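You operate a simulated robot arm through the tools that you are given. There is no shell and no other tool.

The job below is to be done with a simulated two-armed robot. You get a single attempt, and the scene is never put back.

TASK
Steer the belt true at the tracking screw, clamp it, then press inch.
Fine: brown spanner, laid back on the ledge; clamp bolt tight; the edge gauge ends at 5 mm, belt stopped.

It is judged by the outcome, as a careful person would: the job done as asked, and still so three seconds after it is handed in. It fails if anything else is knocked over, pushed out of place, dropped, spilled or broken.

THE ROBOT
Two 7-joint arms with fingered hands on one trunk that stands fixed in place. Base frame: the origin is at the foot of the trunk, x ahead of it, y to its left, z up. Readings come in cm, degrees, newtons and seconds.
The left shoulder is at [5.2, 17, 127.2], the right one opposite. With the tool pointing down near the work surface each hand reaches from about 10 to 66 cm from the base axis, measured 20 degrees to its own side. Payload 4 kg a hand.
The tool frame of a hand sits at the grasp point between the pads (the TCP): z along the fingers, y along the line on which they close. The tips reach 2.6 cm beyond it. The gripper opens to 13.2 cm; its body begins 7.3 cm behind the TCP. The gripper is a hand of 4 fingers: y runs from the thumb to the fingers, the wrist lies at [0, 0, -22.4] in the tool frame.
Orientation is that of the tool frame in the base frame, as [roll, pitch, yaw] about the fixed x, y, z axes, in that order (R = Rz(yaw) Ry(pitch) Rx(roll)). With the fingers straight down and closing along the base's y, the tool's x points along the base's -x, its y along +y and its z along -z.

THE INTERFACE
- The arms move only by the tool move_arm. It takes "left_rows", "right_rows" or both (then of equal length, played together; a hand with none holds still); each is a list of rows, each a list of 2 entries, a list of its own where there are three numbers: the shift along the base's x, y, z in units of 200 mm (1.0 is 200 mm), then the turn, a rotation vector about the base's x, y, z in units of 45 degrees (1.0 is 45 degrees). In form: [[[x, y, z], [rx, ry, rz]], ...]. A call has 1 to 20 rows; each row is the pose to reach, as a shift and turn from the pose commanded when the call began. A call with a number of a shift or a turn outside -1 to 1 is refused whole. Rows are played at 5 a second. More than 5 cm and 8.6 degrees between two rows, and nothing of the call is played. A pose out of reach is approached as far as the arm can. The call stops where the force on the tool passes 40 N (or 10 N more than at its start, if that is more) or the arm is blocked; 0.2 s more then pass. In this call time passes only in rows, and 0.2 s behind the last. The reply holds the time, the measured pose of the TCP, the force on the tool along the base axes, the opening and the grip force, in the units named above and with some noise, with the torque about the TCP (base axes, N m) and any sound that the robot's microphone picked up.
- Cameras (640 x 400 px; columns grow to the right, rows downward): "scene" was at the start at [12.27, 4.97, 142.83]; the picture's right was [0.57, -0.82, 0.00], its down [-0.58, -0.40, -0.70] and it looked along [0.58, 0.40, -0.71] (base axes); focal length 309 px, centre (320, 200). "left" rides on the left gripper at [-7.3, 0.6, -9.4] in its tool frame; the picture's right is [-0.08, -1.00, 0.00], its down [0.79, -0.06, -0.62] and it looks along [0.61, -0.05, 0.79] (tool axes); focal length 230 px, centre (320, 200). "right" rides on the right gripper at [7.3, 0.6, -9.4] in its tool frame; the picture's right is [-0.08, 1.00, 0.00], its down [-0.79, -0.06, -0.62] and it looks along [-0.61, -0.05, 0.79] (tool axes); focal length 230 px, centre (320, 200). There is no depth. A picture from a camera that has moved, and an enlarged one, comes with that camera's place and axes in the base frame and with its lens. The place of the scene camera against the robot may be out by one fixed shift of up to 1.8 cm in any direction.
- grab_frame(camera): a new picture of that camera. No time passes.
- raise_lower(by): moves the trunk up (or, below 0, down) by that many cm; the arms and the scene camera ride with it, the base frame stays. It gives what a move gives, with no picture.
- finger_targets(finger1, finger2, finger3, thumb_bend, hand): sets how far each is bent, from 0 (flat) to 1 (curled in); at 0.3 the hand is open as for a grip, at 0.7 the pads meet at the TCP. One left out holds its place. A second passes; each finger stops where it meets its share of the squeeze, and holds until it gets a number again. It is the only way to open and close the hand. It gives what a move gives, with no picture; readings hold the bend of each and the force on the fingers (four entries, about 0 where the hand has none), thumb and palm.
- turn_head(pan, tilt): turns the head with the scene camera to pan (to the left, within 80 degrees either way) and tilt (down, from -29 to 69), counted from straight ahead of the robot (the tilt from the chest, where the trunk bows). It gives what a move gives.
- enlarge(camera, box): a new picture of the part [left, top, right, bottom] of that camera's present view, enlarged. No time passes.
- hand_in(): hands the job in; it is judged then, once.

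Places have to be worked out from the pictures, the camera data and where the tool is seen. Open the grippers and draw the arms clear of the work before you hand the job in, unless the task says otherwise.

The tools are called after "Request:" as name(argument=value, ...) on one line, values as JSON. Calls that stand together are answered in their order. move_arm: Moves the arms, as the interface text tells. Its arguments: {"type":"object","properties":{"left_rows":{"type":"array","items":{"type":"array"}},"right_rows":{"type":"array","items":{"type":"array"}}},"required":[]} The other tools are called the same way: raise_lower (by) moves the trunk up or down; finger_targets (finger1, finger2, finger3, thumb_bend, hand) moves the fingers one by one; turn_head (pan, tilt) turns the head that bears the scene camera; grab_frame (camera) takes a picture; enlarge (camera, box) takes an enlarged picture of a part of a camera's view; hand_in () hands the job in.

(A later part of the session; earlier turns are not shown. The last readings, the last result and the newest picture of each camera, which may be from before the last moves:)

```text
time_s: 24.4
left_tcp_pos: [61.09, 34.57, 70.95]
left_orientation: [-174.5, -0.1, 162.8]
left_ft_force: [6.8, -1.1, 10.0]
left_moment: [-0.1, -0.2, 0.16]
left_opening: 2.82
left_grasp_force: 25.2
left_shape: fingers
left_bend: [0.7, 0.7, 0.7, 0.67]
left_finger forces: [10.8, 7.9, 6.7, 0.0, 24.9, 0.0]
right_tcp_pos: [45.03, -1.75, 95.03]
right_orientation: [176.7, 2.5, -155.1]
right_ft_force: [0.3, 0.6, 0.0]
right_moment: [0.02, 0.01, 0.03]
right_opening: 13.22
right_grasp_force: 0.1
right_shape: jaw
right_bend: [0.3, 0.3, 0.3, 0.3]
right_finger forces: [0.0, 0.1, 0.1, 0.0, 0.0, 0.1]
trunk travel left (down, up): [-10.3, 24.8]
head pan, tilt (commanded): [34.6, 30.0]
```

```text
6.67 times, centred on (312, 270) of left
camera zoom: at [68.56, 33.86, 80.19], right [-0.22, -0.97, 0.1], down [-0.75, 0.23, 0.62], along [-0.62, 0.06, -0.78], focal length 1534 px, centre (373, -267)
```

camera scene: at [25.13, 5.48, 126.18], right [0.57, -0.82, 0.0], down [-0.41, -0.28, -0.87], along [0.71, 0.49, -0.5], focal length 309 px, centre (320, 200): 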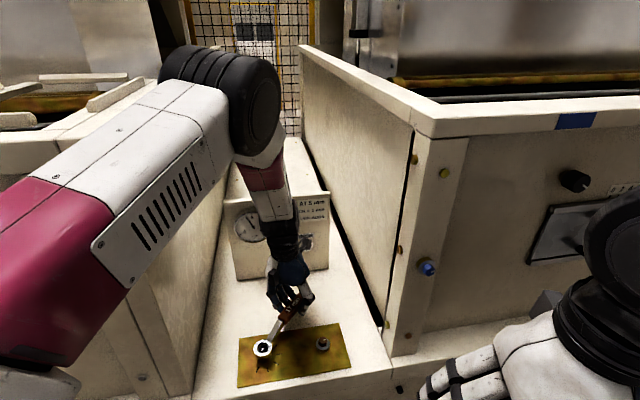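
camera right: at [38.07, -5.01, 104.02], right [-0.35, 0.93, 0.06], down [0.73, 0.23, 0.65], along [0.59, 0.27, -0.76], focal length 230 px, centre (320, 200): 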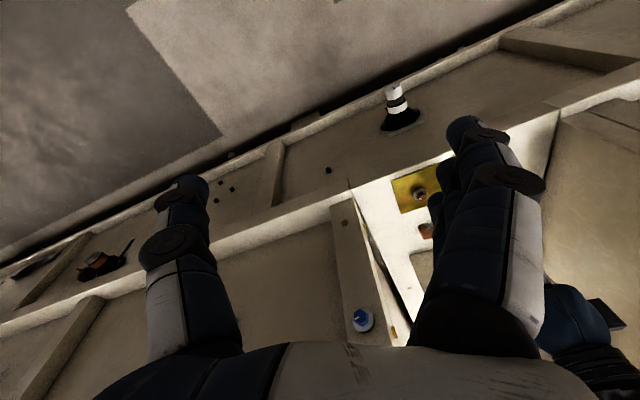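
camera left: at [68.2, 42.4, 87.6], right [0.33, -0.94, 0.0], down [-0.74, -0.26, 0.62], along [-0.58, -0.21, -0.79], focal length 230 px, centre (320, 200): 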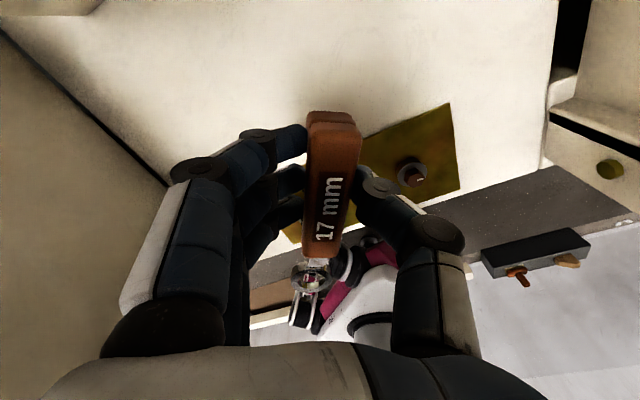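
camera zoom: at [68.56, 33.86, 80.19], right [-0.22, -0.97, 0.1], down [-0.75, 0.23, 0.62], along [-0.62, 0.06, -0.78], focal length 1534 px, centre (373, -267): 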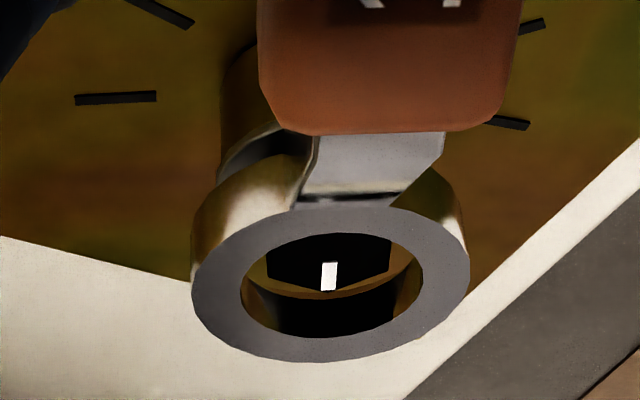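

The gauge stays at 4 mm, consistent with it needing an inch to follow. I zoom closely on the mark in both cameras to measure its angle precisely.

Request:
enlarge(camera="left", box=[300, 270, 332, 290])

Request:
enlarge(camera="scene", box=[255, 342, 271, 352])

```text
16.00 times, centred on (316, 280) of left
camera zoom: at [68.56, 33.86, 80.19], right [-0.22, -0.97, 0.1], down [-0.75, 0.23, 0.62], along [-0.62, 0.06, -0.78], focal length 3681 px, centre (384, -1080)
```

zoom: 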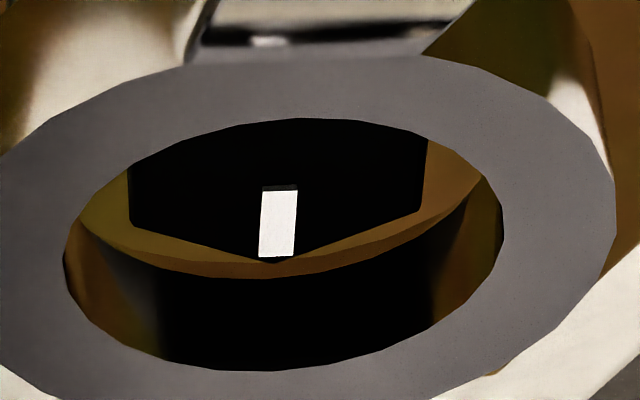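

```text
16.00 times, centred on (263, 347) of scene
camera zoom: at [25.12, 5.46, 126.19], right [0.57, -0.82, 0.0], down [-0.41, -0.28, -0.87], along [0.71, 0.49, -0.5], focal length 4946 px, centre (1232, -2152)
```

zoom: 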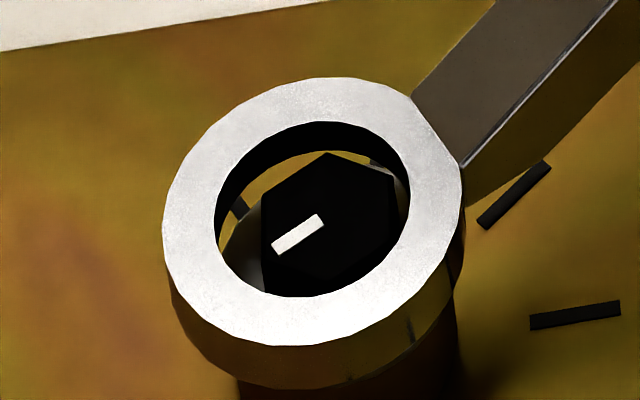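

From hex edges and mark in both views I put the mark at about 163.7°, so roughly 8.7° remain to the 40° tick. I turn that much more, easing outward slightly to relieve the radial load.

Request:
move_arm(left_rows=[[[-0.0089, -0.0408, 0], [0, 0, -0.0967]], [[-0.0245, -0.0792, 0], [0, 0, -0.1933]]])

Request:
enlarge(camera="left", box=[300, 270, 332, 290])

Request:
enlarge(camera="scene", box=[247, 335, 279, 355])

Request:
enlarge(camera="scene", box=[225, 195, 289, 235])

```text
time_s: 25.0
left_tcp_pos: [60.62, 33.16, 71.07]
left_orientation: [-174.3, 0.0, 154.0]
left_ft_force: [5.9, -0.6, 8.2]
left_moment: [-0.06, -0.12, 0.23]
left_opening: 2.84
left_grasp_force: 25.1
left_shape: fingers
left_bend: [0.7, 0.7, 0.7, 0.67]
left_finger forces: [10.8, 7.7, 6.7, 0.1, 25.2, 0.1]
right_tcp_pos: [45.01, -1.79, 94.97]
right_orientation: [176.8, 2.5, -155.2]
right_ft_force: [0.1, -0.6, -0.2]
right_moment: [0.02, 0.03, 0.04]
right_opening: 13.2
right_grasp_force: 0.1
right_shape: jaw
right_bend: [0.3, 0.3, 0.3, 0.3]
right_finger forces: [0.1, 0.0, 0.0, 0.0, 0.0, 0.0]
trunk travel left (down, up): [-10.3, 24.8]
head pan, tilt (commanded): [34.6, 30.0]
```

```text
16.00 times, centred on (316, 280) of left
camera zoom: at [67.86, 31.2, 80.18], right [-0.36, -0.93, 0.1], down [-0.71, 0.34, 0.62], along [-0.61, 0.16, -0.78], focal length 3681 px, centre (384, -1080)
```

zoom: 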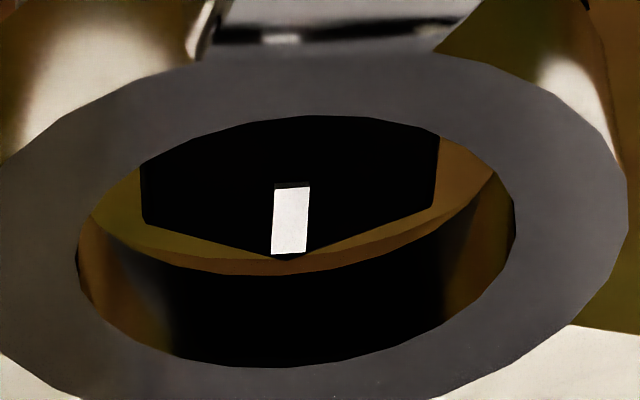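

```text
16.00 times, centred on (263, 345) of scene
camera zoom: at [25.12, 5.45, 126.18], right [0.57, -0.82, 0.0], down [-0.41, -0.28, -0.87], along [0.71, 0.49, -0.5], focal length 4946 px, centre (1232, -2120)
```

zoom: 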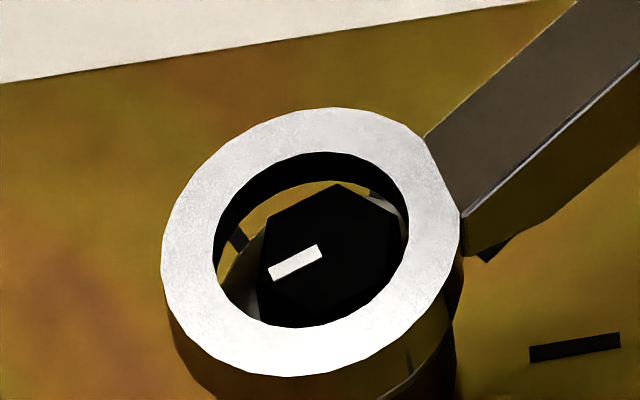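

```text
10.00 times, centred on (257, 215) of scene
camera zoom: at [25.12, 5.45, 126.18], right [0.57, -0.82, 0.0], down [-0.41, -0.28, -0.87], along [0.71, 0.49, -0.5], focal length 3091 px, centre (950, 50)
```

zoom: 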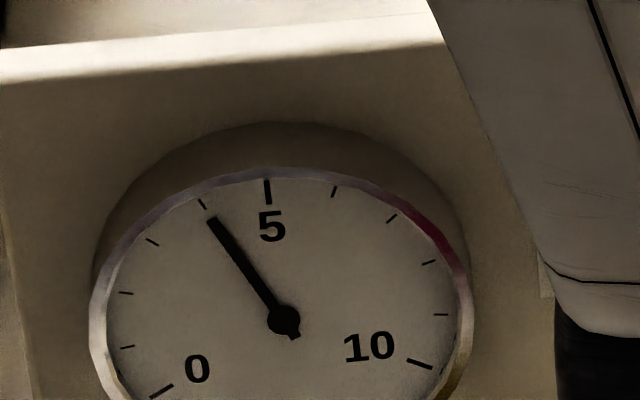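

The mark now sits at about 155° (left view 155.6°, scene 153°), i.e. one 40° tick right. I lift the spanner straight off the screw and check that the mark stays.

Request:
move_arm(left_rows=[[[0, 0, 0.03], [0, 0, 0]], [[0, 0, 0.08], [0, 0, 0]], [[0, 0, 0.15], [0, 0, 0]], [[0, 0, 0.25], [0, 0, 0]], [[0, 0, 0.36], [0, 0, 0]]])

Request:
enlarge(camera="scene", box=[231, 320, 295, 360])

Request:
grab_frame(camera="scene")

Request:
grab_frame(camera="left")

```text
time_s: 26.2
left_tcp_pos: [60.45, 33.19, 78.4]
left_orientation: [-174.4, -0.2, 154.1]
left_ft_force: [1.3, -0.3, -1.0]
left_moment: [0.04, -0.01, 0.03]
left_opening: 2.83
left_grasp_force: 23.4
left_shape: fingers
left_bend: [0.7, 0.7, 0.69, 0.67]
left_finger forces: [8.1, 8.1, 7.6, 0.1, 24.4, 0.1]
right_tcp_pos: [45.11, -1.86, 95.05]
right_orientation: [176.7, 2.5, -155.0]
right_ft_force: [-0.7, 0.3, 0.1]
right_moment: [0.01, 0.0, -0.03]
right_opening: 13.19
right_grasp_force: 0.1
right_shape: jaw
right_bend: [0.3, 0.3, 0.3, 0.3]
right_finger forces: [0.1, 0.0, 0.0, 0.0, 0.0, 0.0]
trunk travel left (down, up): [-10.3, 24.8]
head pan, tilt (commanded): [34.6, 30.0]
```

```text
10.00 times, centred on (263, 340) of scene
camera zoom: at [25.11, 5.49, 126.19], right [0.57, -0.82, 0.0], down [-0.41, -0.28, -0.87], along [0.71, 0.49, -0.5], focal length 3091 px, centre (890, -1200)
```

zoom: 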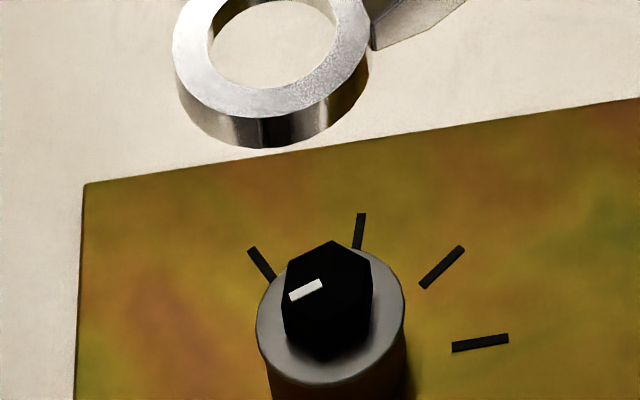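

```text
taken
camera scene: at [25.11, 5.49, 126.19], right [0.57, -0.82, 0.0], down [-0.41, -0.28, -0.87], along [0.71, 0.49, -0.5], focal length 309 px, centre (320, 200)
```

scene: 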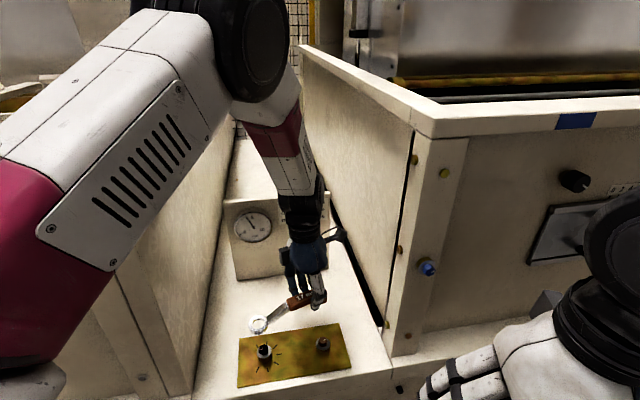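

```text
taken
camera left: at [67.76, 31.19, 87.4], right [-0.36, -0.93, 0.1], down [-0.7, 0.34, 0.62], along [-0.61, 0.16, -0.78], focal length 230 px, centre (320, 200)
```

left: 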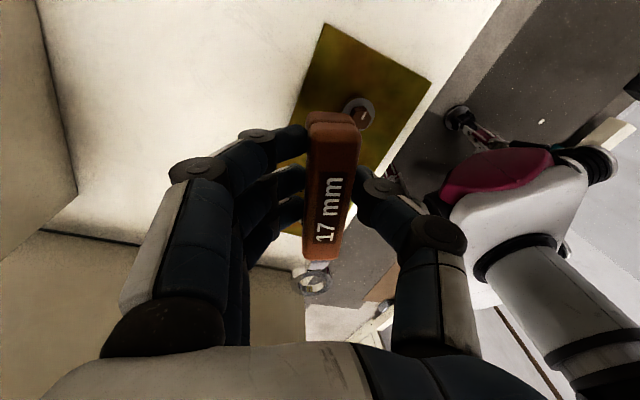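

The spanner came off cleanly. I measure the screw mark again at full zoom now that it is unobstructed, and check the gauge.

Request:
enlarge(camera="scene", box=[250, 338, 282, 358])

Request:
enlarge(camera="scene", box=[225, 195, 289, 235])

Request:
enlarge(camera="scene", box=[231, 330, 311, 380])

```text
16.00 times, centred on (266, 348) of scene
camera zoom: at [25.11, 5.49, 126.19], right [0.57, -0.82, 0.0], down [-0.41, -0.28, -0.87], along [0.71, 0.49, -0.5], focal length 4946 px, centre (1184, -2168)
```

zoom: 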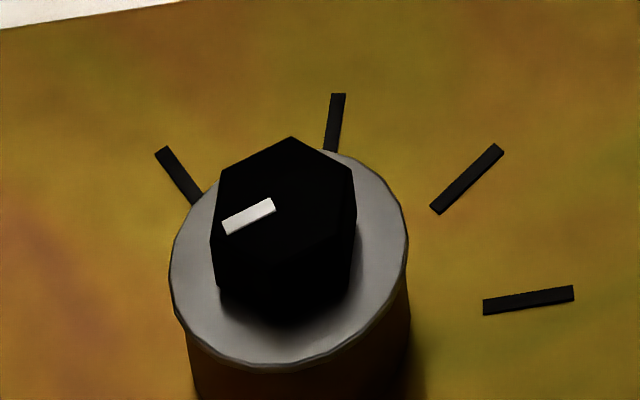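

```text
10.00 times, centred on (257, 215) of scene
camera zoom: at [25.11, 5.49, 126.19], right [0.57, -0.82, 0.0], down [-0.41, -0.28, -0.87], along [0.71, 0.49, -0.5], focal length 3091 px, centre (950, 50)
```

zoom: 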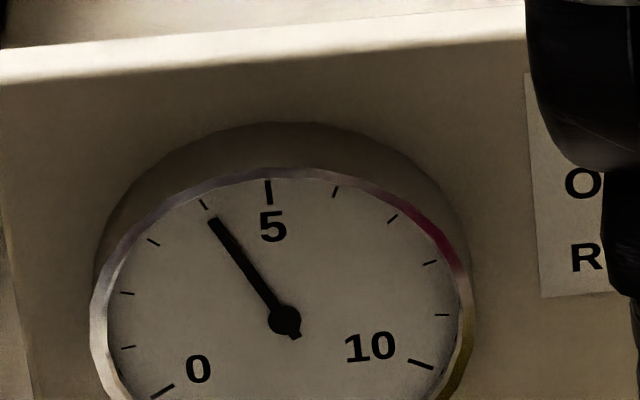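

```text
8.00 times, centred on (271, 355) of scene
camera zoom: at [25.11, 5.49, 126.19], right [0.57, -0.82, 0.0], down [-0.41, -0.28, -0.87], along [0.71, 0.49, -0.5], focal length 2473 px, centre (712, -1040)
```

zoom: 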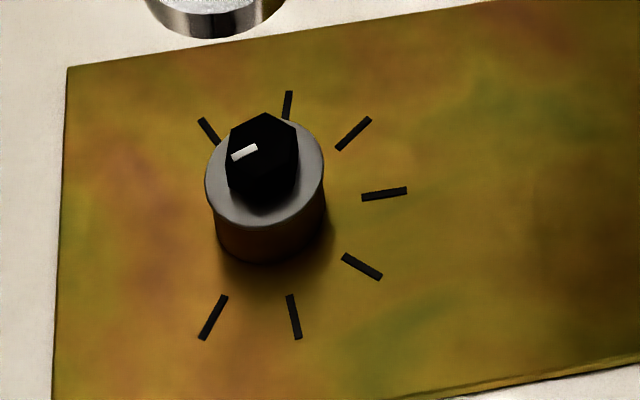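

The scene view confirms the screw mark at 155°, exactly one tick right. Now I carry the spanner round for the clamp bolt with the handle pointing forward-left, turning the hand counter-clockwise in stages at safe height.

Request:
move_arm(left_rows=[[[0.01, 0.03, 0.0], [0, 0, 0.17]], [[0.02, 0.06, 0.0], [0, 0, 0.34]], [[0.03, 0.09, 0.0], [0, 0, 0.5]], [[0.04, 0.12, 0.0], [0, 0, 0.67]], [[0.05, 0.15, 0.0], [0, 0, 0.84]], [[0.05, 0.17, 0.0], [0, 0, 1.0]]])

Request:
grab_frame(camera="scene")

```text
time_s: 27.6
left_tcp_pos: [61.63, 36.65, 78.19]
left_orientation: [-174.4, -0.2, -160.6]
left_ft_force: [0.0, -0.5, -0.8]
left_moment: [0.0, -0.04, -0.01]
left_opening: 2.82
left_grasp_force: 24.0
left_shape: fingers
left_bend: [0.7, 0.7, 0.69, 0.67]
left_finger forces: [8.1, 7.9, 7.5, 0.0, 24.3, 0.0]
right_tcp_pos: [45.13, -1.72, 95.01]
right_orientation: [176.7, 2.5, -155.0]
right_ft_force: [0.3, -0.2, -0.5]
right_moment: [0.0, -0.01, 0.0]
right_opening: 13.19
right_grasp_force: 0.0
right_shape: jaw
right_bend: [0.3, 0.3, 0.3, 0.3]
right_finger forces: [0.0, 0.0, 0.1, 0.0, 0.0, 0.0]
trunk travel left (down, up): [-10.3, 24.8]
head pan, tilt (commanded): [34.6, 30.0]
```

```text
taken
camera scene: at [25.16, 5.5, 126.17], right [0.57, -0.82, 0.0], down [-0.41, -0.28, -0.87], along [0.71, 0.49, -0.5], focal length 309 px, centre (320, 200)
```

scene: 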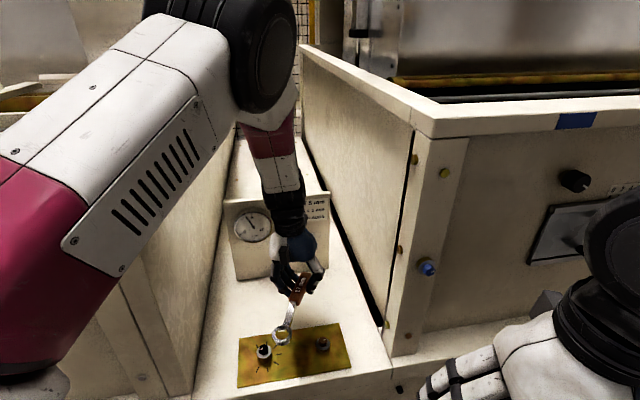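

No trouble so far at yaw 199. I turn another 45° in place.

Request:
move_arm(left_rows=[[[0.0, 0.02, 0.0], [0, 0, 0.17]], [[0.0, 0.04, 0.0], [0, 0, 0.34]], [[0.0, 0.06, 0.0], [0, 0, 0.5]], [[0.0, 0.08, 0.0], [0, 0, 0.67]], [[0.0, 0.1, 0.0], [0, 0, 0.84]], [[0.005, 0.11, 0.0], [0, 0, 1.0]]])

Request:
grab_frame(camera="scene")

Request:
grab_frame(camera="left")

```text
time_s: 29.0
left_tcp_pos: [61.76, 38.78, 78.27]
left_orientation: [-174.4, -0.2, -115.7]
left_ft_force: [-0.7, 0.1, -0.9]
left_moment: [0.01, 0.0, -0.02]
left_opening: 2.83
left_grasp_force: 23.8
left_shape: fingers
left_bend: [0.7, 0.7, 0.69, 0.67]
left_finger forces: [8.1, 7.9, 7.3, 0.0, 24.1, 0.0]
right_tcp_pos: [44.99, -1.73, 95.08]
right_orientation: [176.7, 2.6, -155.1]
right_ft_force: [0.8, 0.1, 0.2]
right_moment: [0.06, 0.02, 0.01]
right_opening: 13.19
right_grasp_force: 0.0
right_shape: jaw
right_bend: [0.3, 0.3, 0.3, 0.3]
right_finger forces: [0.1, 0.0, 0.0, 0.0, 0.1, 0.0]
trunk travel left (down, up): [-10.3, 24.8]
head pan, tilt (commanded): [34.6, 30.0]
```

```text
taken
camera scene: at [25.16, 5.5, 126.17], right [0.57, -0.82, 0.0], down [-0.41, -0.28, -0.87], along [0.71, 0.49, -0.5], focal length 309 px, centre (320, 200)
```

scene: 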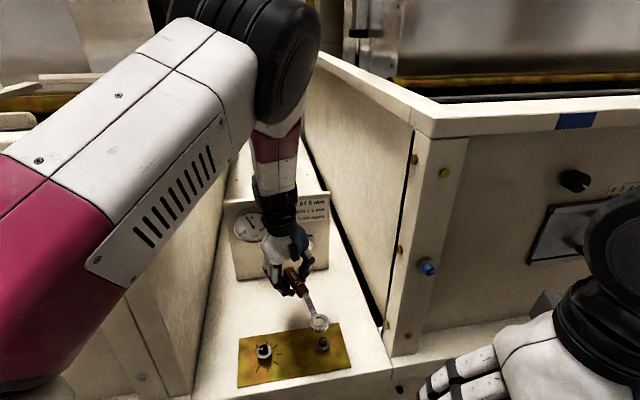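

```text
taken
camera left: at [63.57, 45.98, 87.37], right [0.93, -0.36, 0.1], down [-0.34, -0.71, 0.62], along [-0.16, -0.61, -0.78], focal length 230 px, centre (320, 200)
```

left: 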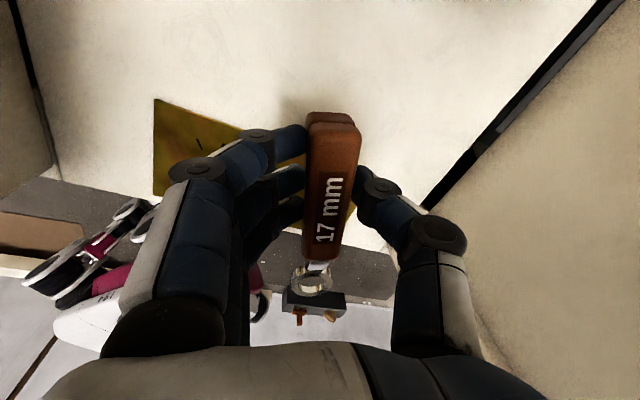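

Yaw 244 is reachable and the ring is close to above the bolt. I turn the last 10.7° to yaw 255 and lower to z 74.

Request:
move_arm(left_rows=[[[0.0, 0.01, -0.05], [0, 0, 0.12]], [[0.003, 0.023, -0.13], [0, 0, 0.238]], [[0.003, 0.023, -0.21], [0, 0, 0.238]]])

Request:
enlarge(camera="scene", box=[282, 310, 362, 360])

Request:
grab_frame(camera="left")

```text
time_s: 29.8
left_tcp_pos: [61.77, 39.34, 73.86]
left_orientation: [-174.3, -0.2, -105.0]
left_ft_force: [0.2, -0.2, -0.5]
left_moment: [-0.01, 0.01, -0.02]
left_opening: 2.82
left_grasp_force: 23.5
left_shape: fingers
left_bend: [0.7, 0.7, 0.69, 0.67]
left_finger forces: [8.0, 7.9, 7.3, 0.0, 24.0, 0.0]
right_tcp_pos: [45.04, -1.74, 95.08]
right_orientation: [176.7, 2.4, -155.1]
right_ft_force: [0.6, 0.3, -0.5]
right_moment: [-0.01, -0.01, -0.01]
right_opening: 13.19
right_grasp_force: 0.0
right_shape: jaw
right_bend: [0.3, 0.3, 0.3, 0.3]
right_finger forces: [0.0, 0.0, 0.0, 0.1, 0.0, 0.1]
trunk travel left (down, up): [-10.3, 24.8]
head pan, tilt (commanded): [34.6, 30.0]
```

```text
8.00 times, centred on (322, 335) of scene
camera zoom: at [25.19, 5.51, 126.16], right [0.57, -0.82, 0.0], down [-0.41, -0.28, -0.87], along [0.71, 0.49, -0.5], focal length 2473 px, centre (304, -880)
```

zoom: 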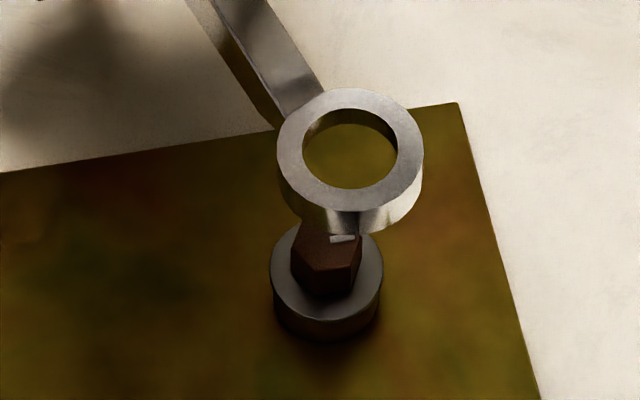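

```text
taken
camera left: at [62.3, 46.66, 83.12], right [0.98, -0.18, 0.1], down [-0.2, -0.76, 0.62], along [-0.04, -0.63, -0.78], focal length 230 px, centre (320, 200)
```

left: 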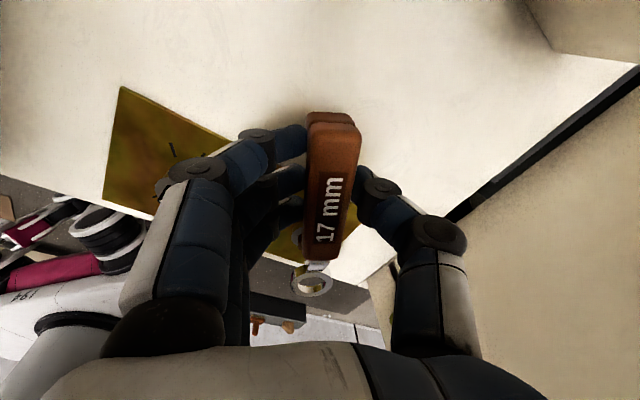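

In the scene view the ring sits about 0.6 cm right of the bolt axis and slightly near. I correct that and lower to z about 71.3.

Request:
move_arm(left_rows=[[[-0.011, 0.027, -0.03], [0, 0, 0]], [[-0.011, 0.027, -0.08], [0, 0, 0]], [[-0.011, 0.027, -0.13], [0, 0, 0]]])

Request:
enlarge(camera="scene", box=[302, 325, 350, 355])

Request:
enlarge(camera="left", box=[280, 230, 360, 300])

```text
time_s: 30.6
left_tcp_pos: [61.51, 39.74, 71.39]
left_orientation: [-174.5, -0.2, -105.1]
left_ft_force: [-0.3, -0.6, -0.1]
left_moment: [-0.02, 0.01, 0.0]
left_opening: 2.8
left_grasp_force: 23.4
left_shape: fingers
left_bend: [0.7, 0.7, 0.69, 0.67]
left_finger forces: [8.2, 8.0, 7.2, 0.0, 24.0, 0.0]
right_tcp_pos: [45.09, -1.79, 94.92]
right_orientation: [176.7, 2.5, -155.1]
right_ft_force: [0.8, -0.5, -0.4]
right_moment: [-0.01, 0.03, 0.03]
right_opening: 13.18
right_grasp_force: 0.1
right_shape: jaw
right_bend: [0.3, 0.3, 0.3, 0.3]
right_finger forces: [0.0, 0.1, 0.1, 0.1, 0.0, 0.1]
trunk travel left (down, up): [-10.3, 24.8]
head pan, tilt (commanded): [34.6, 30.0]
```

```text
13.33 times, centred on (326, 340) of scene
camera zoom: at [25.18, 5.51, 126.16], right [0.57, -0.82, 0.0], down [-0.41, -0.28, -0.87], along [0.71, 0.49, -0.5], focal length 4121 px, centre (240, -1667)
```

zoom: 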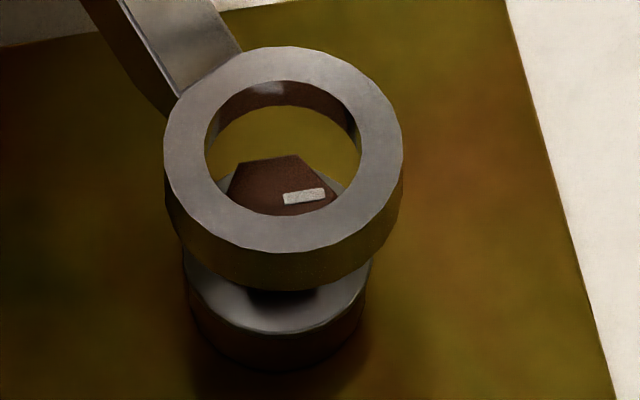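

```text
5.71 times, centred on (320, 265) of left
camera zoom: at [62.12, 47.13, 80.56], right [0.98, -0.18, 0.1], down [-0.2, -0.76, 0.62], along [-0.04, -0.63, -0.78], focal length 1315 px, centre (320, -171)
```

zoom: 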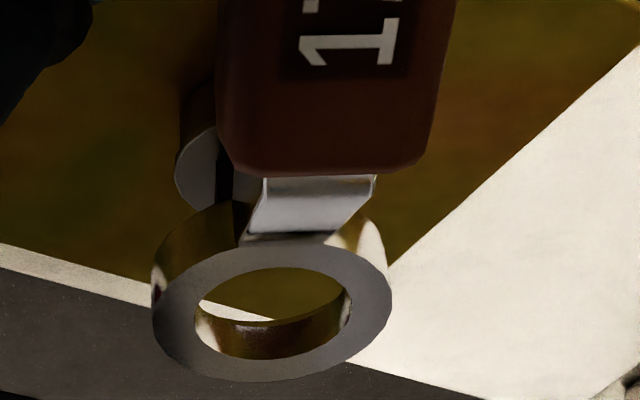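

Combining the sideways offsets in both cameras, the ring is within 0.1 cm of the bolt axis, about 1.6 cm above its seat reference. I nudge it and lower 0.9 cm.

Request:
move_arm(left_rows=[[[0.001, 0.005, -0.02], [0, 0, 0]], [[0.001, 0.005, -0.045], [0, 0, 0]]])

Request:
enlarge(camera="scene", box=[302, 325, 350, 355])

Request:
enlarge(camera="left", box=[280, 230, 360, 300])

```text
time_s: 31.2
left_tcp_pos: [61.57, 39.82, 70.44]
left_orientation: [-174.5, -0.2, -105.0]
left_ft_force: [0.2, -0.6, -2.1]
left_moment: [0.04, 0.03, 0.0]
left_opening: 2.81
left_grasp_force: 23.9
left_shape: fingers
left_bend: [0.7, 0.7, 0.69, 0.67]
left_finger forces: [8.1, 7.8, 7.2, 0.1, 23.9, 0.0]
right_tcp_pos: [45.18, -1.78, 94.9]
right_orientation: [176.8, 2.5, -155.1]
right_ft_force: [0.5, 0.1, -0.1]
right_moment: [0.01, 0.0, 0.0]
right_opening: 13.17
right_grasp_force: 0.0
right_shape: jaw
right_bend: [0.3, 0.3, 0.3, 0.3]
right_finger forces: [0.0, 0.1, 0.0, 0.0, 0.0, 0.0]
trunk travel left (down, up): [-10.3, 24.8]
head pan, tilt (commanded): [34.6, 30.0]
```

```text
13.33 times, centred on (326, 340) of scene
camera zoom: at [25.16, 5.51, 126.17], right [0.57, -0.82, 0.0], down [-0.41, -0.28, -0.87], along [0.71, 0.49, -0.5], focal length 4121 px, centre (240, -1667)
```

zoom: 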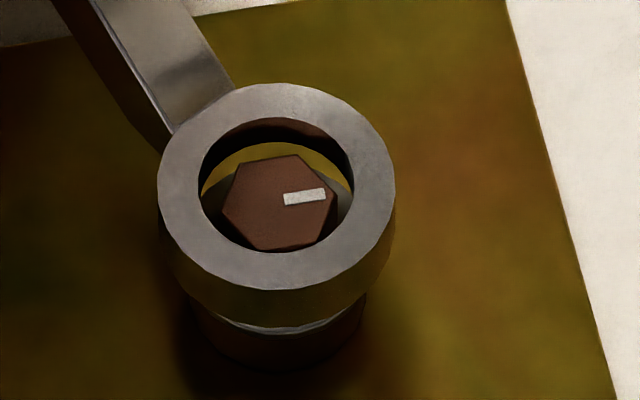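

```text
5.71 times, centred on (320, 265) of left
camera zoom: at [62.07, 47.23, 79.64], right [0.98, -0.18, 0.1], down [-0.2, -0.76, 0.62], along [-0.04, -0.63, -0.78], focal length 1315 px, centre (320, -171)
```

zoom: 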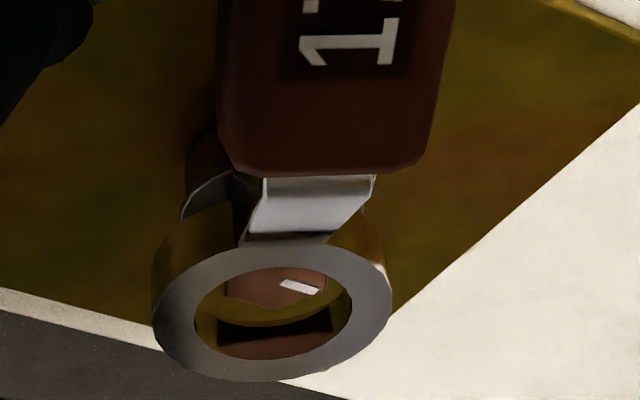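

Hex is centred in the hole to within about 1 mm, 0.6 cm below the ring top. I shift 0.13 cm in +x and lower 0.35 cm to engage.

Request:
move_arm(left_rows=[[[0.0065, 0.0015, 0], [0, 0, 0]], [[0.0065, 0.0015, -0.0175], [0, 0, 0]]])

Request:
enlarge(camera="scene", box=[302, 325, 350, 355])

Request:
enlarge(camera="left", box=[280, 250, 344, 290])

```text
time_s: 31.8
left_tcp_pos: [61.75, 39.87, 70.26]
left_orientation: [-174.5, -0.2, -105.1]
left_ft_force: [0.0, 1.2, 0.7]
left_moment: [-0.01, 0.0, 0.02]
left_opening: 2.85
left_grasp_force: 23.2
left_shape: fingers
left_bend: [0.7, 0.7, 0.69, 0.67]
left_finger forces: [8.1, 7.7, 7.0, 0.1, 23.9, 0.0]
right_tcp_pos: [45.03, -1.81, 94.93]
right_orientation: [176.6, 2.5, -155.1]
right_ft_force: [0.3, -0.3, -0.5]
right_moment: [-0.02, 0.0, 0.01]
right_opening: 13.2
right_grasp_force: 0.1
right_shape: jaw
right_bend: [0.3, 0.3, 0.3, 0.3]
right_finger forces: [0.1, 0.0, 0.0, 0.1, 0.1, 0.0]
trunk travel left (down, up): [-10.3, 24.8]
head pan, tilt (commanded): [34.6, 30.0]
```

```text
13.33 times, centred on (326, 340) of scene
camera zoom: at [25.12, 5.49, 126.18], right [0.57, -0.82, 0.0], down [-0.41, -0.28, -0.87], along [0.71, 0.49, -0.5], focal length 4121 px, centre (240, -1667)
```

zoom: 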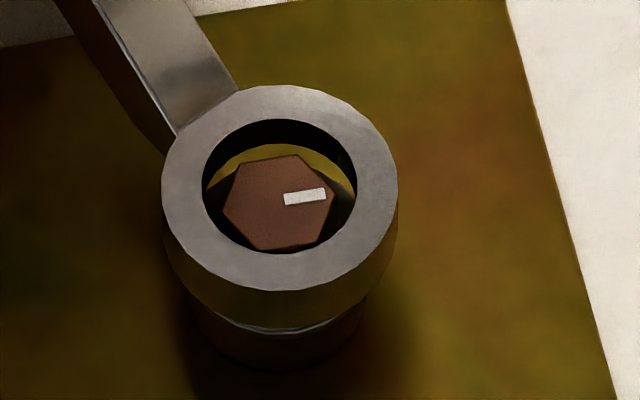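

```text
10.00 times, centred on (312, 270) of left
camera zoom: at [62.23, 47.27, 79.37], right [0.98, -0.18, 0.1], down [-0.2, -0.76, 0.62], along [-0.04, -0.63, -0.78], focal length 2301 px, centre (400, -500)
```

zoom: 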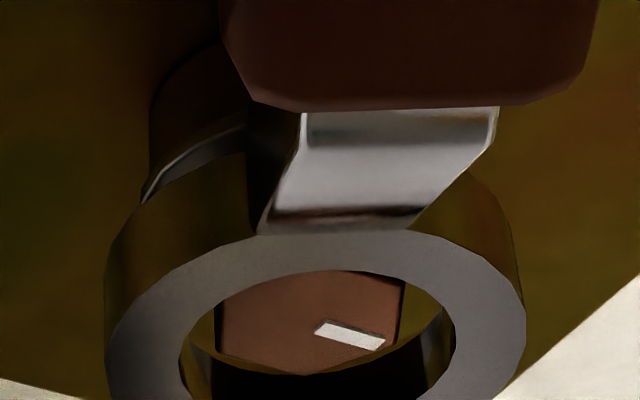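

The hex is centred in both views with no contact force yet. I lower another 0.3 cm.

Request:
move_arm(left_rows=[[[0, 0, -0.015], [0, 0, 0]]])

Request:
enlarge(camera="scene", box=[302, 325, 350, 355])

```text
time_s: 32.2
left_tcp_pos: [61.74, 39.89, 70.23]
left_orientation: [-174.2, 0.1, -105.0]
left_ft_force: [-1.5, -0.3, 11.0]
left_moment: [0.03, -0.09, 0.06]
left_opening: 2.8
left_grasp_force: 24.1
left_shape: fingers
left_bend: [0.7, 0.7, 0.7, 0.67]
left_finger forces: [10.5, 6.9, 6.0, 0.1, 24.7, 0.0]
right_tcp_pos: [45.03, -1.95, 95.1]
right_orientation: [176.7, 2.6, -155.1]
right_ft_force: [0.5, -0.5, -0.6]
right_moment: [-0.01, -0.02, 0.0]
right_opening: 13.18
right_grasp_force: 0.1
right_shape: jaw
right_bend: [0.3, 0.3, 0.3, 0.3]
right_finger forces: [0.1, 0.0, 0.0, 0.1, 0.0, 0.0]
trunk travel left (down, up): [-10.3, 24.8]
head pan, tilt (commanded): [34.6, 30.0]
```

```text
13.33 times, centred on (326, 340) of scene
camera zoom: at [25.02, 5.45, 126.23], right [0.57, -0.82, 0.0], down [-0.41, -0.28, -0.87], along [0.71, 0.49, -0.5], focal length 4121 px, centre (240, -1667)
```

zoom: 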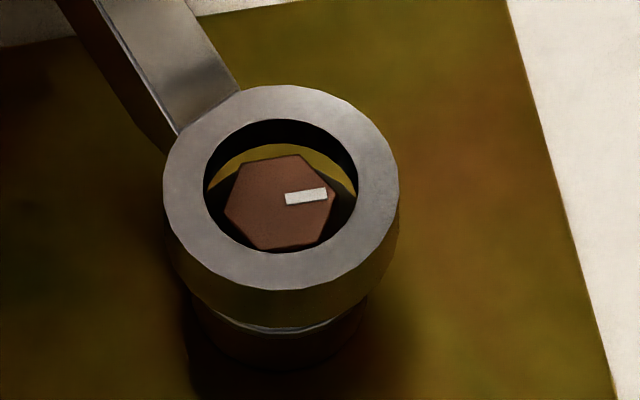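

The ring is seated on the bolt with 11 N down force, as it was on the screw. I start turning clockwise in a 12° step about the bolt axis and watch torque and mark.

Request:
move_arm(left_rows=[[[0.0368, -0.01, 0], [0, 0, -0.0889]], [[0.0727, -0.0225, 0], [0, 0, -0.1778]], [[0.1077, -0.0374, 0], [0, 0, -0.2667]]])

Request:
enlarge(camera="scene", box=[302, 325, 350, 355])

```text
time_s: 33.0
left_tcp_pos: [63.83, 39.2, 69.86]
left_orientation: [-174.3, 0.0, -117.2]
left_ft_force: [0.5, 2.7, 14.2]
left_moment: [0.18, -0.21, 0.24]
left_opening: 2.84
left_grasp_force: 25.1
left_shape: fingers
left_bend: [0.7, 0.7, 0.7, 0.67]
left_finger forces: [12.5, 6.4, 5.7, 0.0, 25.7, 0.0]
right_tcp_pos: [45.01, -1.77, 95.03]
right_orientation: [176.7, 2.7, -155.1]
right_ft_force: [0.9, 0.3, -0.2]
right_moment: [0.02, -0.01, 0.02]
right_opening: 13.2
right_grasp_force: 0.0
right_shape: jaw
right_bend: [0.3, 0.3, 0.3, 0.3]
right_finger forces: [0.0, 0.0, 0.0, 0.0, 0.0, 0.1]
trunk travel left (down, up): [-10.3, 24.8]
head pan, tilt (commanded): [34.6, 30.0]
```

```text
13.33 times, centred on (326, 340) of scene
camera zoom: at [25.01, 5.44, 126.21], right [0.57, -0.82, 0.0], down [-0.41, -0.28, -0.87], along [0.71, 0.49, -0.5], focal length 4121 px, centre (240, -1667)
```

zoom: 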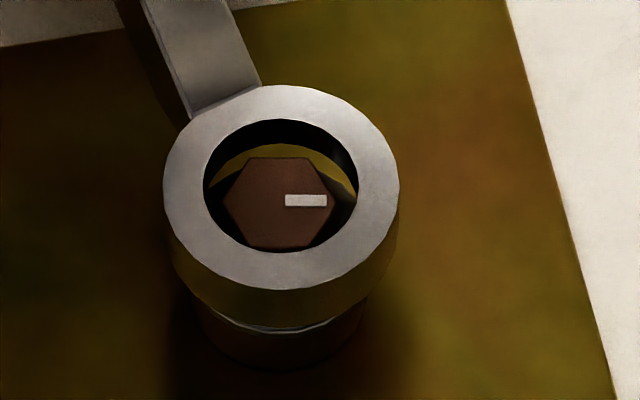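

The bolt's mark is turning with the spanner at low torque. I continue another 20° clockwise with slightly less down pressure.

Request:
move_arm(left_rows=[[[0.0339, -0.0174, 0.002], [0, 0, -0.0889]], [[0.0664, -0.0371, 0.002], [0, 0, -0.1778]], [[0.0975, -0.0591, 0.002], [0, 0, -0.2667]], [[0.127, -0.083, 0.002], [0, 0, -0.3556]], [[0.1548, -0.1091, 0.002], [0, 0, -0.4444]]])

Request:
enlarge(camera="scene", box=[302, 325, 350, 355])

Request:
enlarge(camera="scene", box=[215, 190, 375, 290])

```text
time_s: 34.2
left_tcp_pos: [67.0, 36.98, 69.99]
left_orientation: [-174.3, 0.0, -137.2]
left_ft_force: [8.1, 9.2, 13.7]
left_moment: [0.16, -0.32, 0.35]
left_opening: 2.88
left_grasp_force: 25.6
left_shape: fingers
left_bend: [0.7, 0.7, 0.7, 0.67]
left_finger forces: [12.6, 6.4, 5.6, 0.0, 26.0, 0.0]
right_tcp_pos: [45.06, -1.69, 94.98]
right_orientation: [176.7, 2.5, -155.1]
right_ft_force: [0.1, -0.6, 0.5]
right_moment: [0.0, 0.02, -0.02]
right_opening: 13.16
right_grasp_force: 0.1
right_shape: jaw
right_bend: [0.3, 0.3, 0.3, 0.3]
right_finger forces: [0.1, 0.0, 0.0, 0.0, 0.1, 0.0]
trunk travel left (down, up): [-10.3, 24.8]
head pan, tilt (commanded): [34.6, 30.0]
```

```text
13.33 times, centred on (326, 340) of scene
camera zoom: at [25.08, 5.49, 126.2], right [0.57, -0.82, 0.0], down [-0.41, -0.28, -0.87], along [0.71, 0.49, -0.5], focal length 4121 px, centre (240, -1667)
```

zoom: 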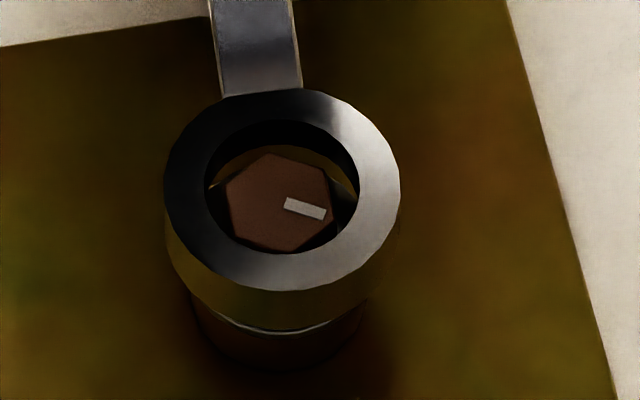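

```text
4.00 times, centred on (295, 240) of scene
camera zoom: at [25.08, 5.49, 126.2], right [0.57, -0.82, 0.0], down [-0.41, -0.28, -0.87], along [0.71, 0.49, -0.5], focal length 1236 px, centre (420, 40)
```

zoom: 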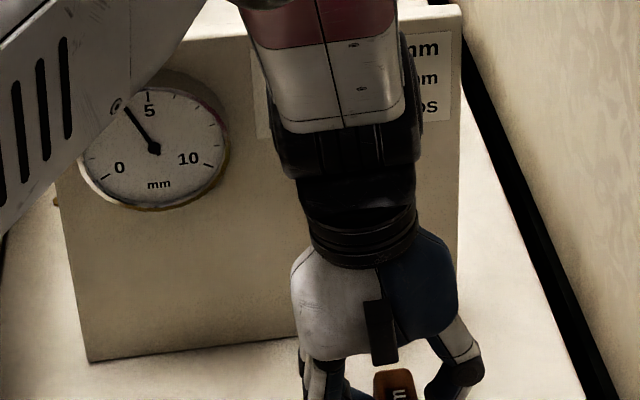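

The bolt has turned about 25° and torque is still low; the 12 N load is mostly radial. I ease outward 0.2 cm and continue 20° more.

Request:
move_arm(left_rows=[[[0.0337, -0.0217, 0], [0, 0, -0.0889]], [[0.058, -0.0518, 0], [0, 0, -0.1778]], [[0.0801, -0.0837, 0], [0, 0, -0.2667]], [[0.0999, -0.117, 0], [0, 0, -0.3556]], [[0.1174, -0.1516, 0], [0, 0, -0.4444]]])

Request:
enlarge(camera="scene", box=[302, 325, 350, 355])

Request:
grab_frame(camera="scene")

```text
time_s: 35.4
left_tcp_pos: [69.47, 33.84, 69.89]
left_orientation: [-174.4, 0.1, -157.2]
left_ft_force: [6.4, 2.7, 13.5]
left_moment: [-0.03, -0.31, 0.41]
left_opening: 2.89
left_grasp_force: 25.7
left_shape: fingers
left_bend: [0.7, 0.7, 0.7, 0.67]
left_finger forces: [13.0, 6.3, 5.6, 0.0, 26.6, 0.1]
right_tcp_pos: [45.08, -1.83, 95.04]
right_orientation: [176.6, 2.6, -155.1]
right_ft_force: [-0.2, 1.1, 0.1]
right_moment: [0.02, 0.01, 0.01]
right_opening: 13.18
right_grasp_force: 0.1
right_shape: jaw
right_bend: [0.3, 0.3, 0.3, 0.3]
right_finger forces: [0.0, 0.0, 0.0, 0.0, 0.0, 0.0]
trunk travel left (down, up): [-10.3, 24.8]
head pan, tilt (commanded): [34.6, 30.0]
```

```text
13.33 times, centred on (326, 340) of scene
camera zoom: at [25.06, 5.46, 126.2], right [0.57, -0.82, 0.0], down [-0.41, -0.28, -0.87], along [0.71, 0.49, -0.5], focal length 4121 px, centre (240, -1667)
```

zoom: 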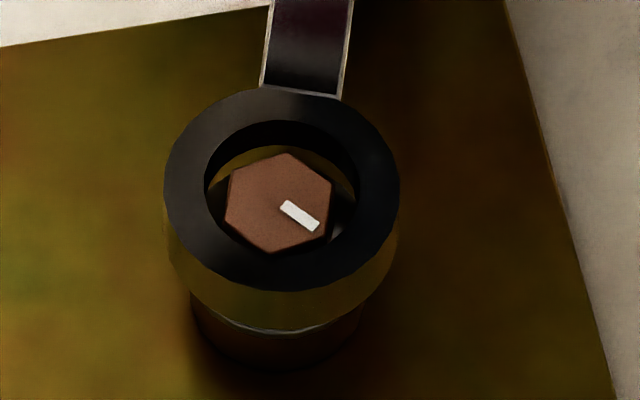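

```text
taken
camera scene: at [25.06, 5.46, 126.2], right [0.57, -0.82, 0.0], down [-0.41, -0.28, -0.87], along [0.71, 0.49, -0.5], focal length 309 px, centre (320, 200)
```

scene: 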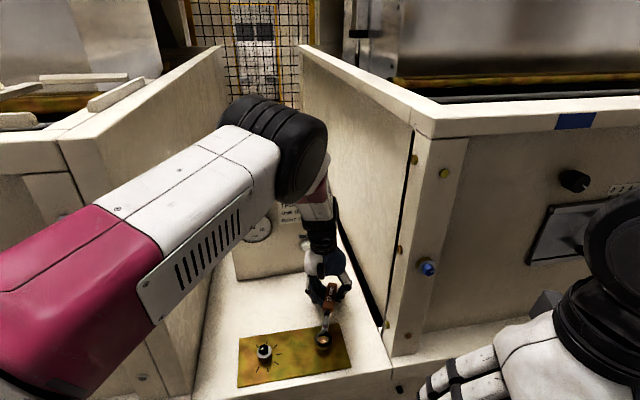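

Torque is rising slowly (0.4 N·m) and the bolt has turned about 45°. I go on 8° to the end of this stroke, staying clear of the right wall.

Request:
move_arm(left_rows=[[[0.0198, -0.034, 0], [0, 0, -0.0889]], [[0.0323, -0.0711, 0], [0, 0, -0.1778]]])

Request:
enlarge(camera="scene", box=[302, 325, 350, 355])

Request:
enlarge(camera="scene", box=[265, 210, 393, 290])

Request:
grab_frame(camera="left")

```text
time_s: 36.0
left_tcp_pos: [69.88, 32.46, 70.12]
left_orientation: [-174.5, 0.0, -165.1]
left_ft_force: [6.8, 1.5, 15.1]
left_moment: [-0.07, -0.35, 0.43]
left_opening: 2.88
left_grasp_force: 26.1
left_shape: fingers
left_bend: [0.7, 0.7, 0.7, 0.67]
left_finger forces: [13.1, 6.2, 5.6, 0.0, 26.7, 0.1]
right_tcp_pos: [45.03, -1.74, 94.95]
right_orientation: [176.7, 2.5, -155.0]
right_ft_force: [0.7, 0.5, -0.4]
right_moment: [0.03, 0.03, -0.01]
right_opening: 13.18
right_grasp_force: 0.0
right_shape: jaw
right_bend: [0.3, 0.3, 0.3, 0.3]
right_finger forces: [0.0, 0.0, 0.1, 0.0, 0.0, 0.0]
trunk travel left (down, up): [-10.3, 24.8]
head pan, tilt (commanded): [34.6, 30.0]
```

```text
13.33 times, centred on (326, 340) of scene
camera zoom: at [25.05, 5.45, 126.2], right [0.57, -0.82, 0.0], down [-0.41, -0.28, -0.87], along [0.71, 0.49, -0.5], focal length 4121 px, centre (240, -1667)
```

zoom: 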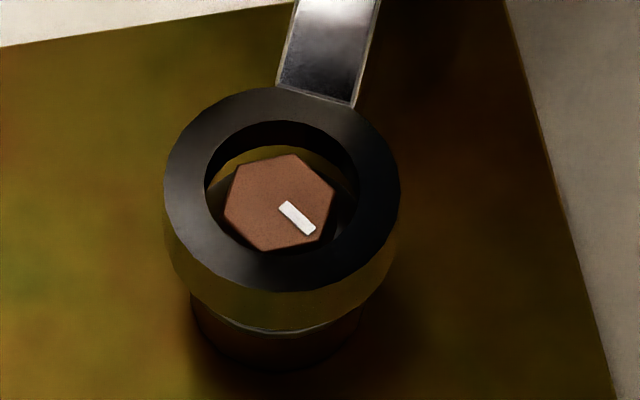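

```text
5.00 times, centred on (329, 250) of scene
camera zoom: at [25.05, 5.45, 126.2], right [0.57, -0.82, 0.0], down [-0.41, -0.28, -0.87], along [0.71, 0.49, -0.5], focal length 1546 px, centre (275, -50)
```

zoom: 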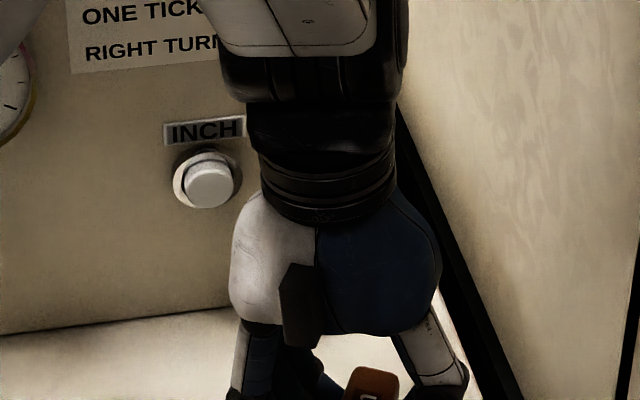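

```text
taken
camera left: at [76.62, 35.71, 79.17], right [0.33, -0.94, 0.1], down [-0.76, -0.2, 0.62], along [-0.56, -0.28, -0.78], focal length 230 px, centre (320, 200)
```

left: 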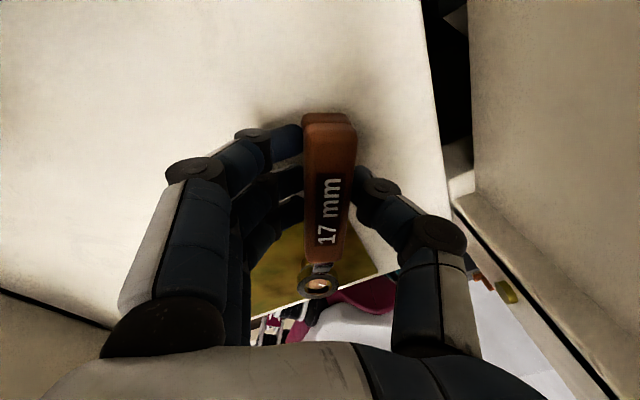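

The bolt has turned 56° so far and still moves with about 0.4 N·m, so it is not tight yet. I lift the ring off, and swing the spanner back counter-clockwise for another stroke, staying clear of the panel.

Request:
move_arm(left_rows=[[[0, 0, 0.05], [0, 0, 0]], [[0, 0, 0.12], [0, 0, 0]], [[0, 0, 0.18], [0, 0, 0]], [[-0.027, 0.0672, 0.18], [0, 0, 0.1667]], [[-0.08, 0.1125, 0.18], [0, 0, 0.3333]], [[-0.141, 0.153, 0.18], [0, 0, 0.5]], [[-0.192, 0.2046, 0.18], [0, 0, 0.6667]]])

Request:
enlarge(camera="scene", box=[242, 310, 370, 390])

```text
time_s: 37.6
left_tcp_pos: [66.05, 36.62, 73.46]
left_orientation: [-174.4, -0.2, -135.0]
left_ft_force: [0.9, 0.0, -0.4]
left_moment: [0.0, 0.0, -0.04]
left_opening: 2.64
left_grasp_force: 19.9
left_shape: fingers
left_bend: [0.7, 0.71, 0.72, 0.68]
left_finger forces: [12.5, 5.3, 2.5, 0.0, 20.1, 0.1]
right_tcp_pos: [45.06, -1.73, 94.99]
right_orientation: [176.6, 2.5, -155.1]
right_ft_force: [-0.1, -0.3, -0.2]
right_moment: [-0.01, 0.01, 0.02]
right_opening: 13.23
right_grasp_force: 0.1
right_shape: jaw
right_bend: [0.3, 0.3, 0.3, 0.3]
right_finger forces: [0.0, 0.1, 0.1, 0.0, 0.0, 0.0]
trunk travel left (down, up): [-10.3, 24.8]
head pan, tilt (commanded): [34.6, 30.0]
```

```text
5.00 times, centred on (306, 350) of scene
camera zoom: at [25.15, 5.51, 126.17], right [0.57, -0.82, 0.0], down [-0.41, -0.28, -0.87], along [0.71, 0.49, -0.5], focal length 1546 px, centre (390, -550)
```

zoom: 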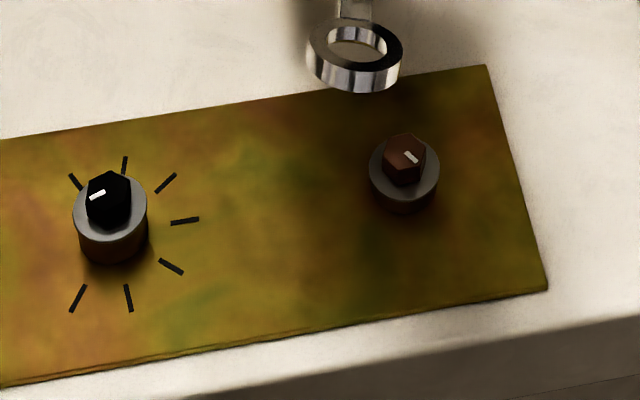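

The grip reading changed on lifting and the ring now looks tilted, so the spanner seems to have rotated in the fingers. I look closely before doing anything else.

Request:
grab_frame(camera="left")

Request:
enlarge(camera="scene", box=[262, 250, 358, 340])

Request:
enlarge(camera="left", box=[240, 90, 400, 310])

```text
taken
camera left: at [70.23, 42.74, 82.66], right [0.76, -0.65, 0.1], down [-0.55, -0.55, 0.62], along [-0.35, -0.52, -0.78], focal length 230 px, centre (320, 200)
```

left: 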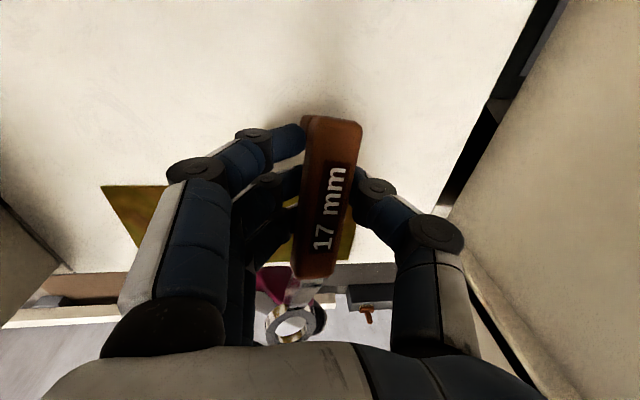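

```text
4.44 times, centred on (310, 295) of scene
camera zoom: at [25.15, 5.51, 126.17], right [0.57, -0.82, 0.0], down [-0.41, -0.28, -0.87], along [0.71, 0.49, -0.5], focal length 1374 px, centre (364, -222)
```

zoom: 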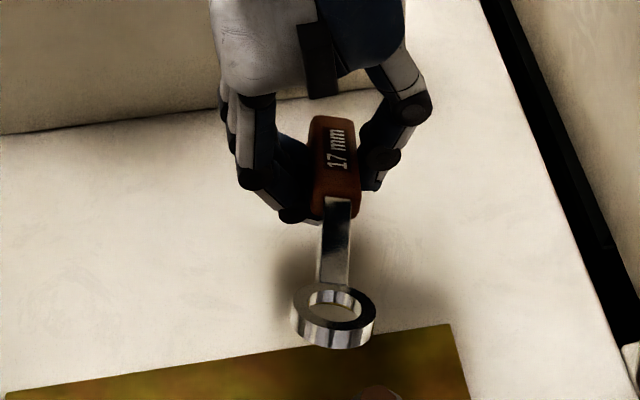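

```text
1.82 times, centred on (320, 200) of left
camera zoom: at [70.23, 42.74, 82.66], right [0.76, -0.65, 0.1], down [-0.55, -0.55, 0.62], along [-0.35, -0.52, -0.78], focal length 418 px, centre (320, 200)
```

zoom: 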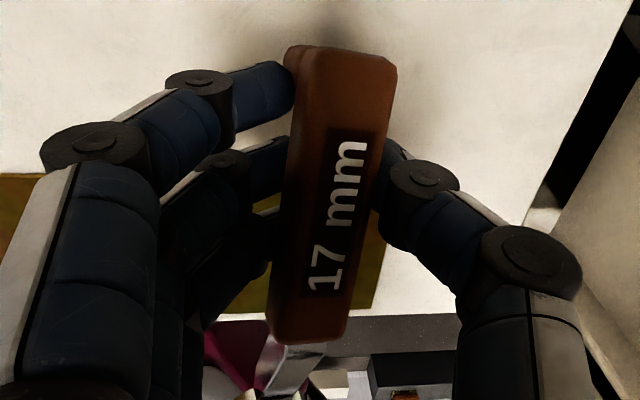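

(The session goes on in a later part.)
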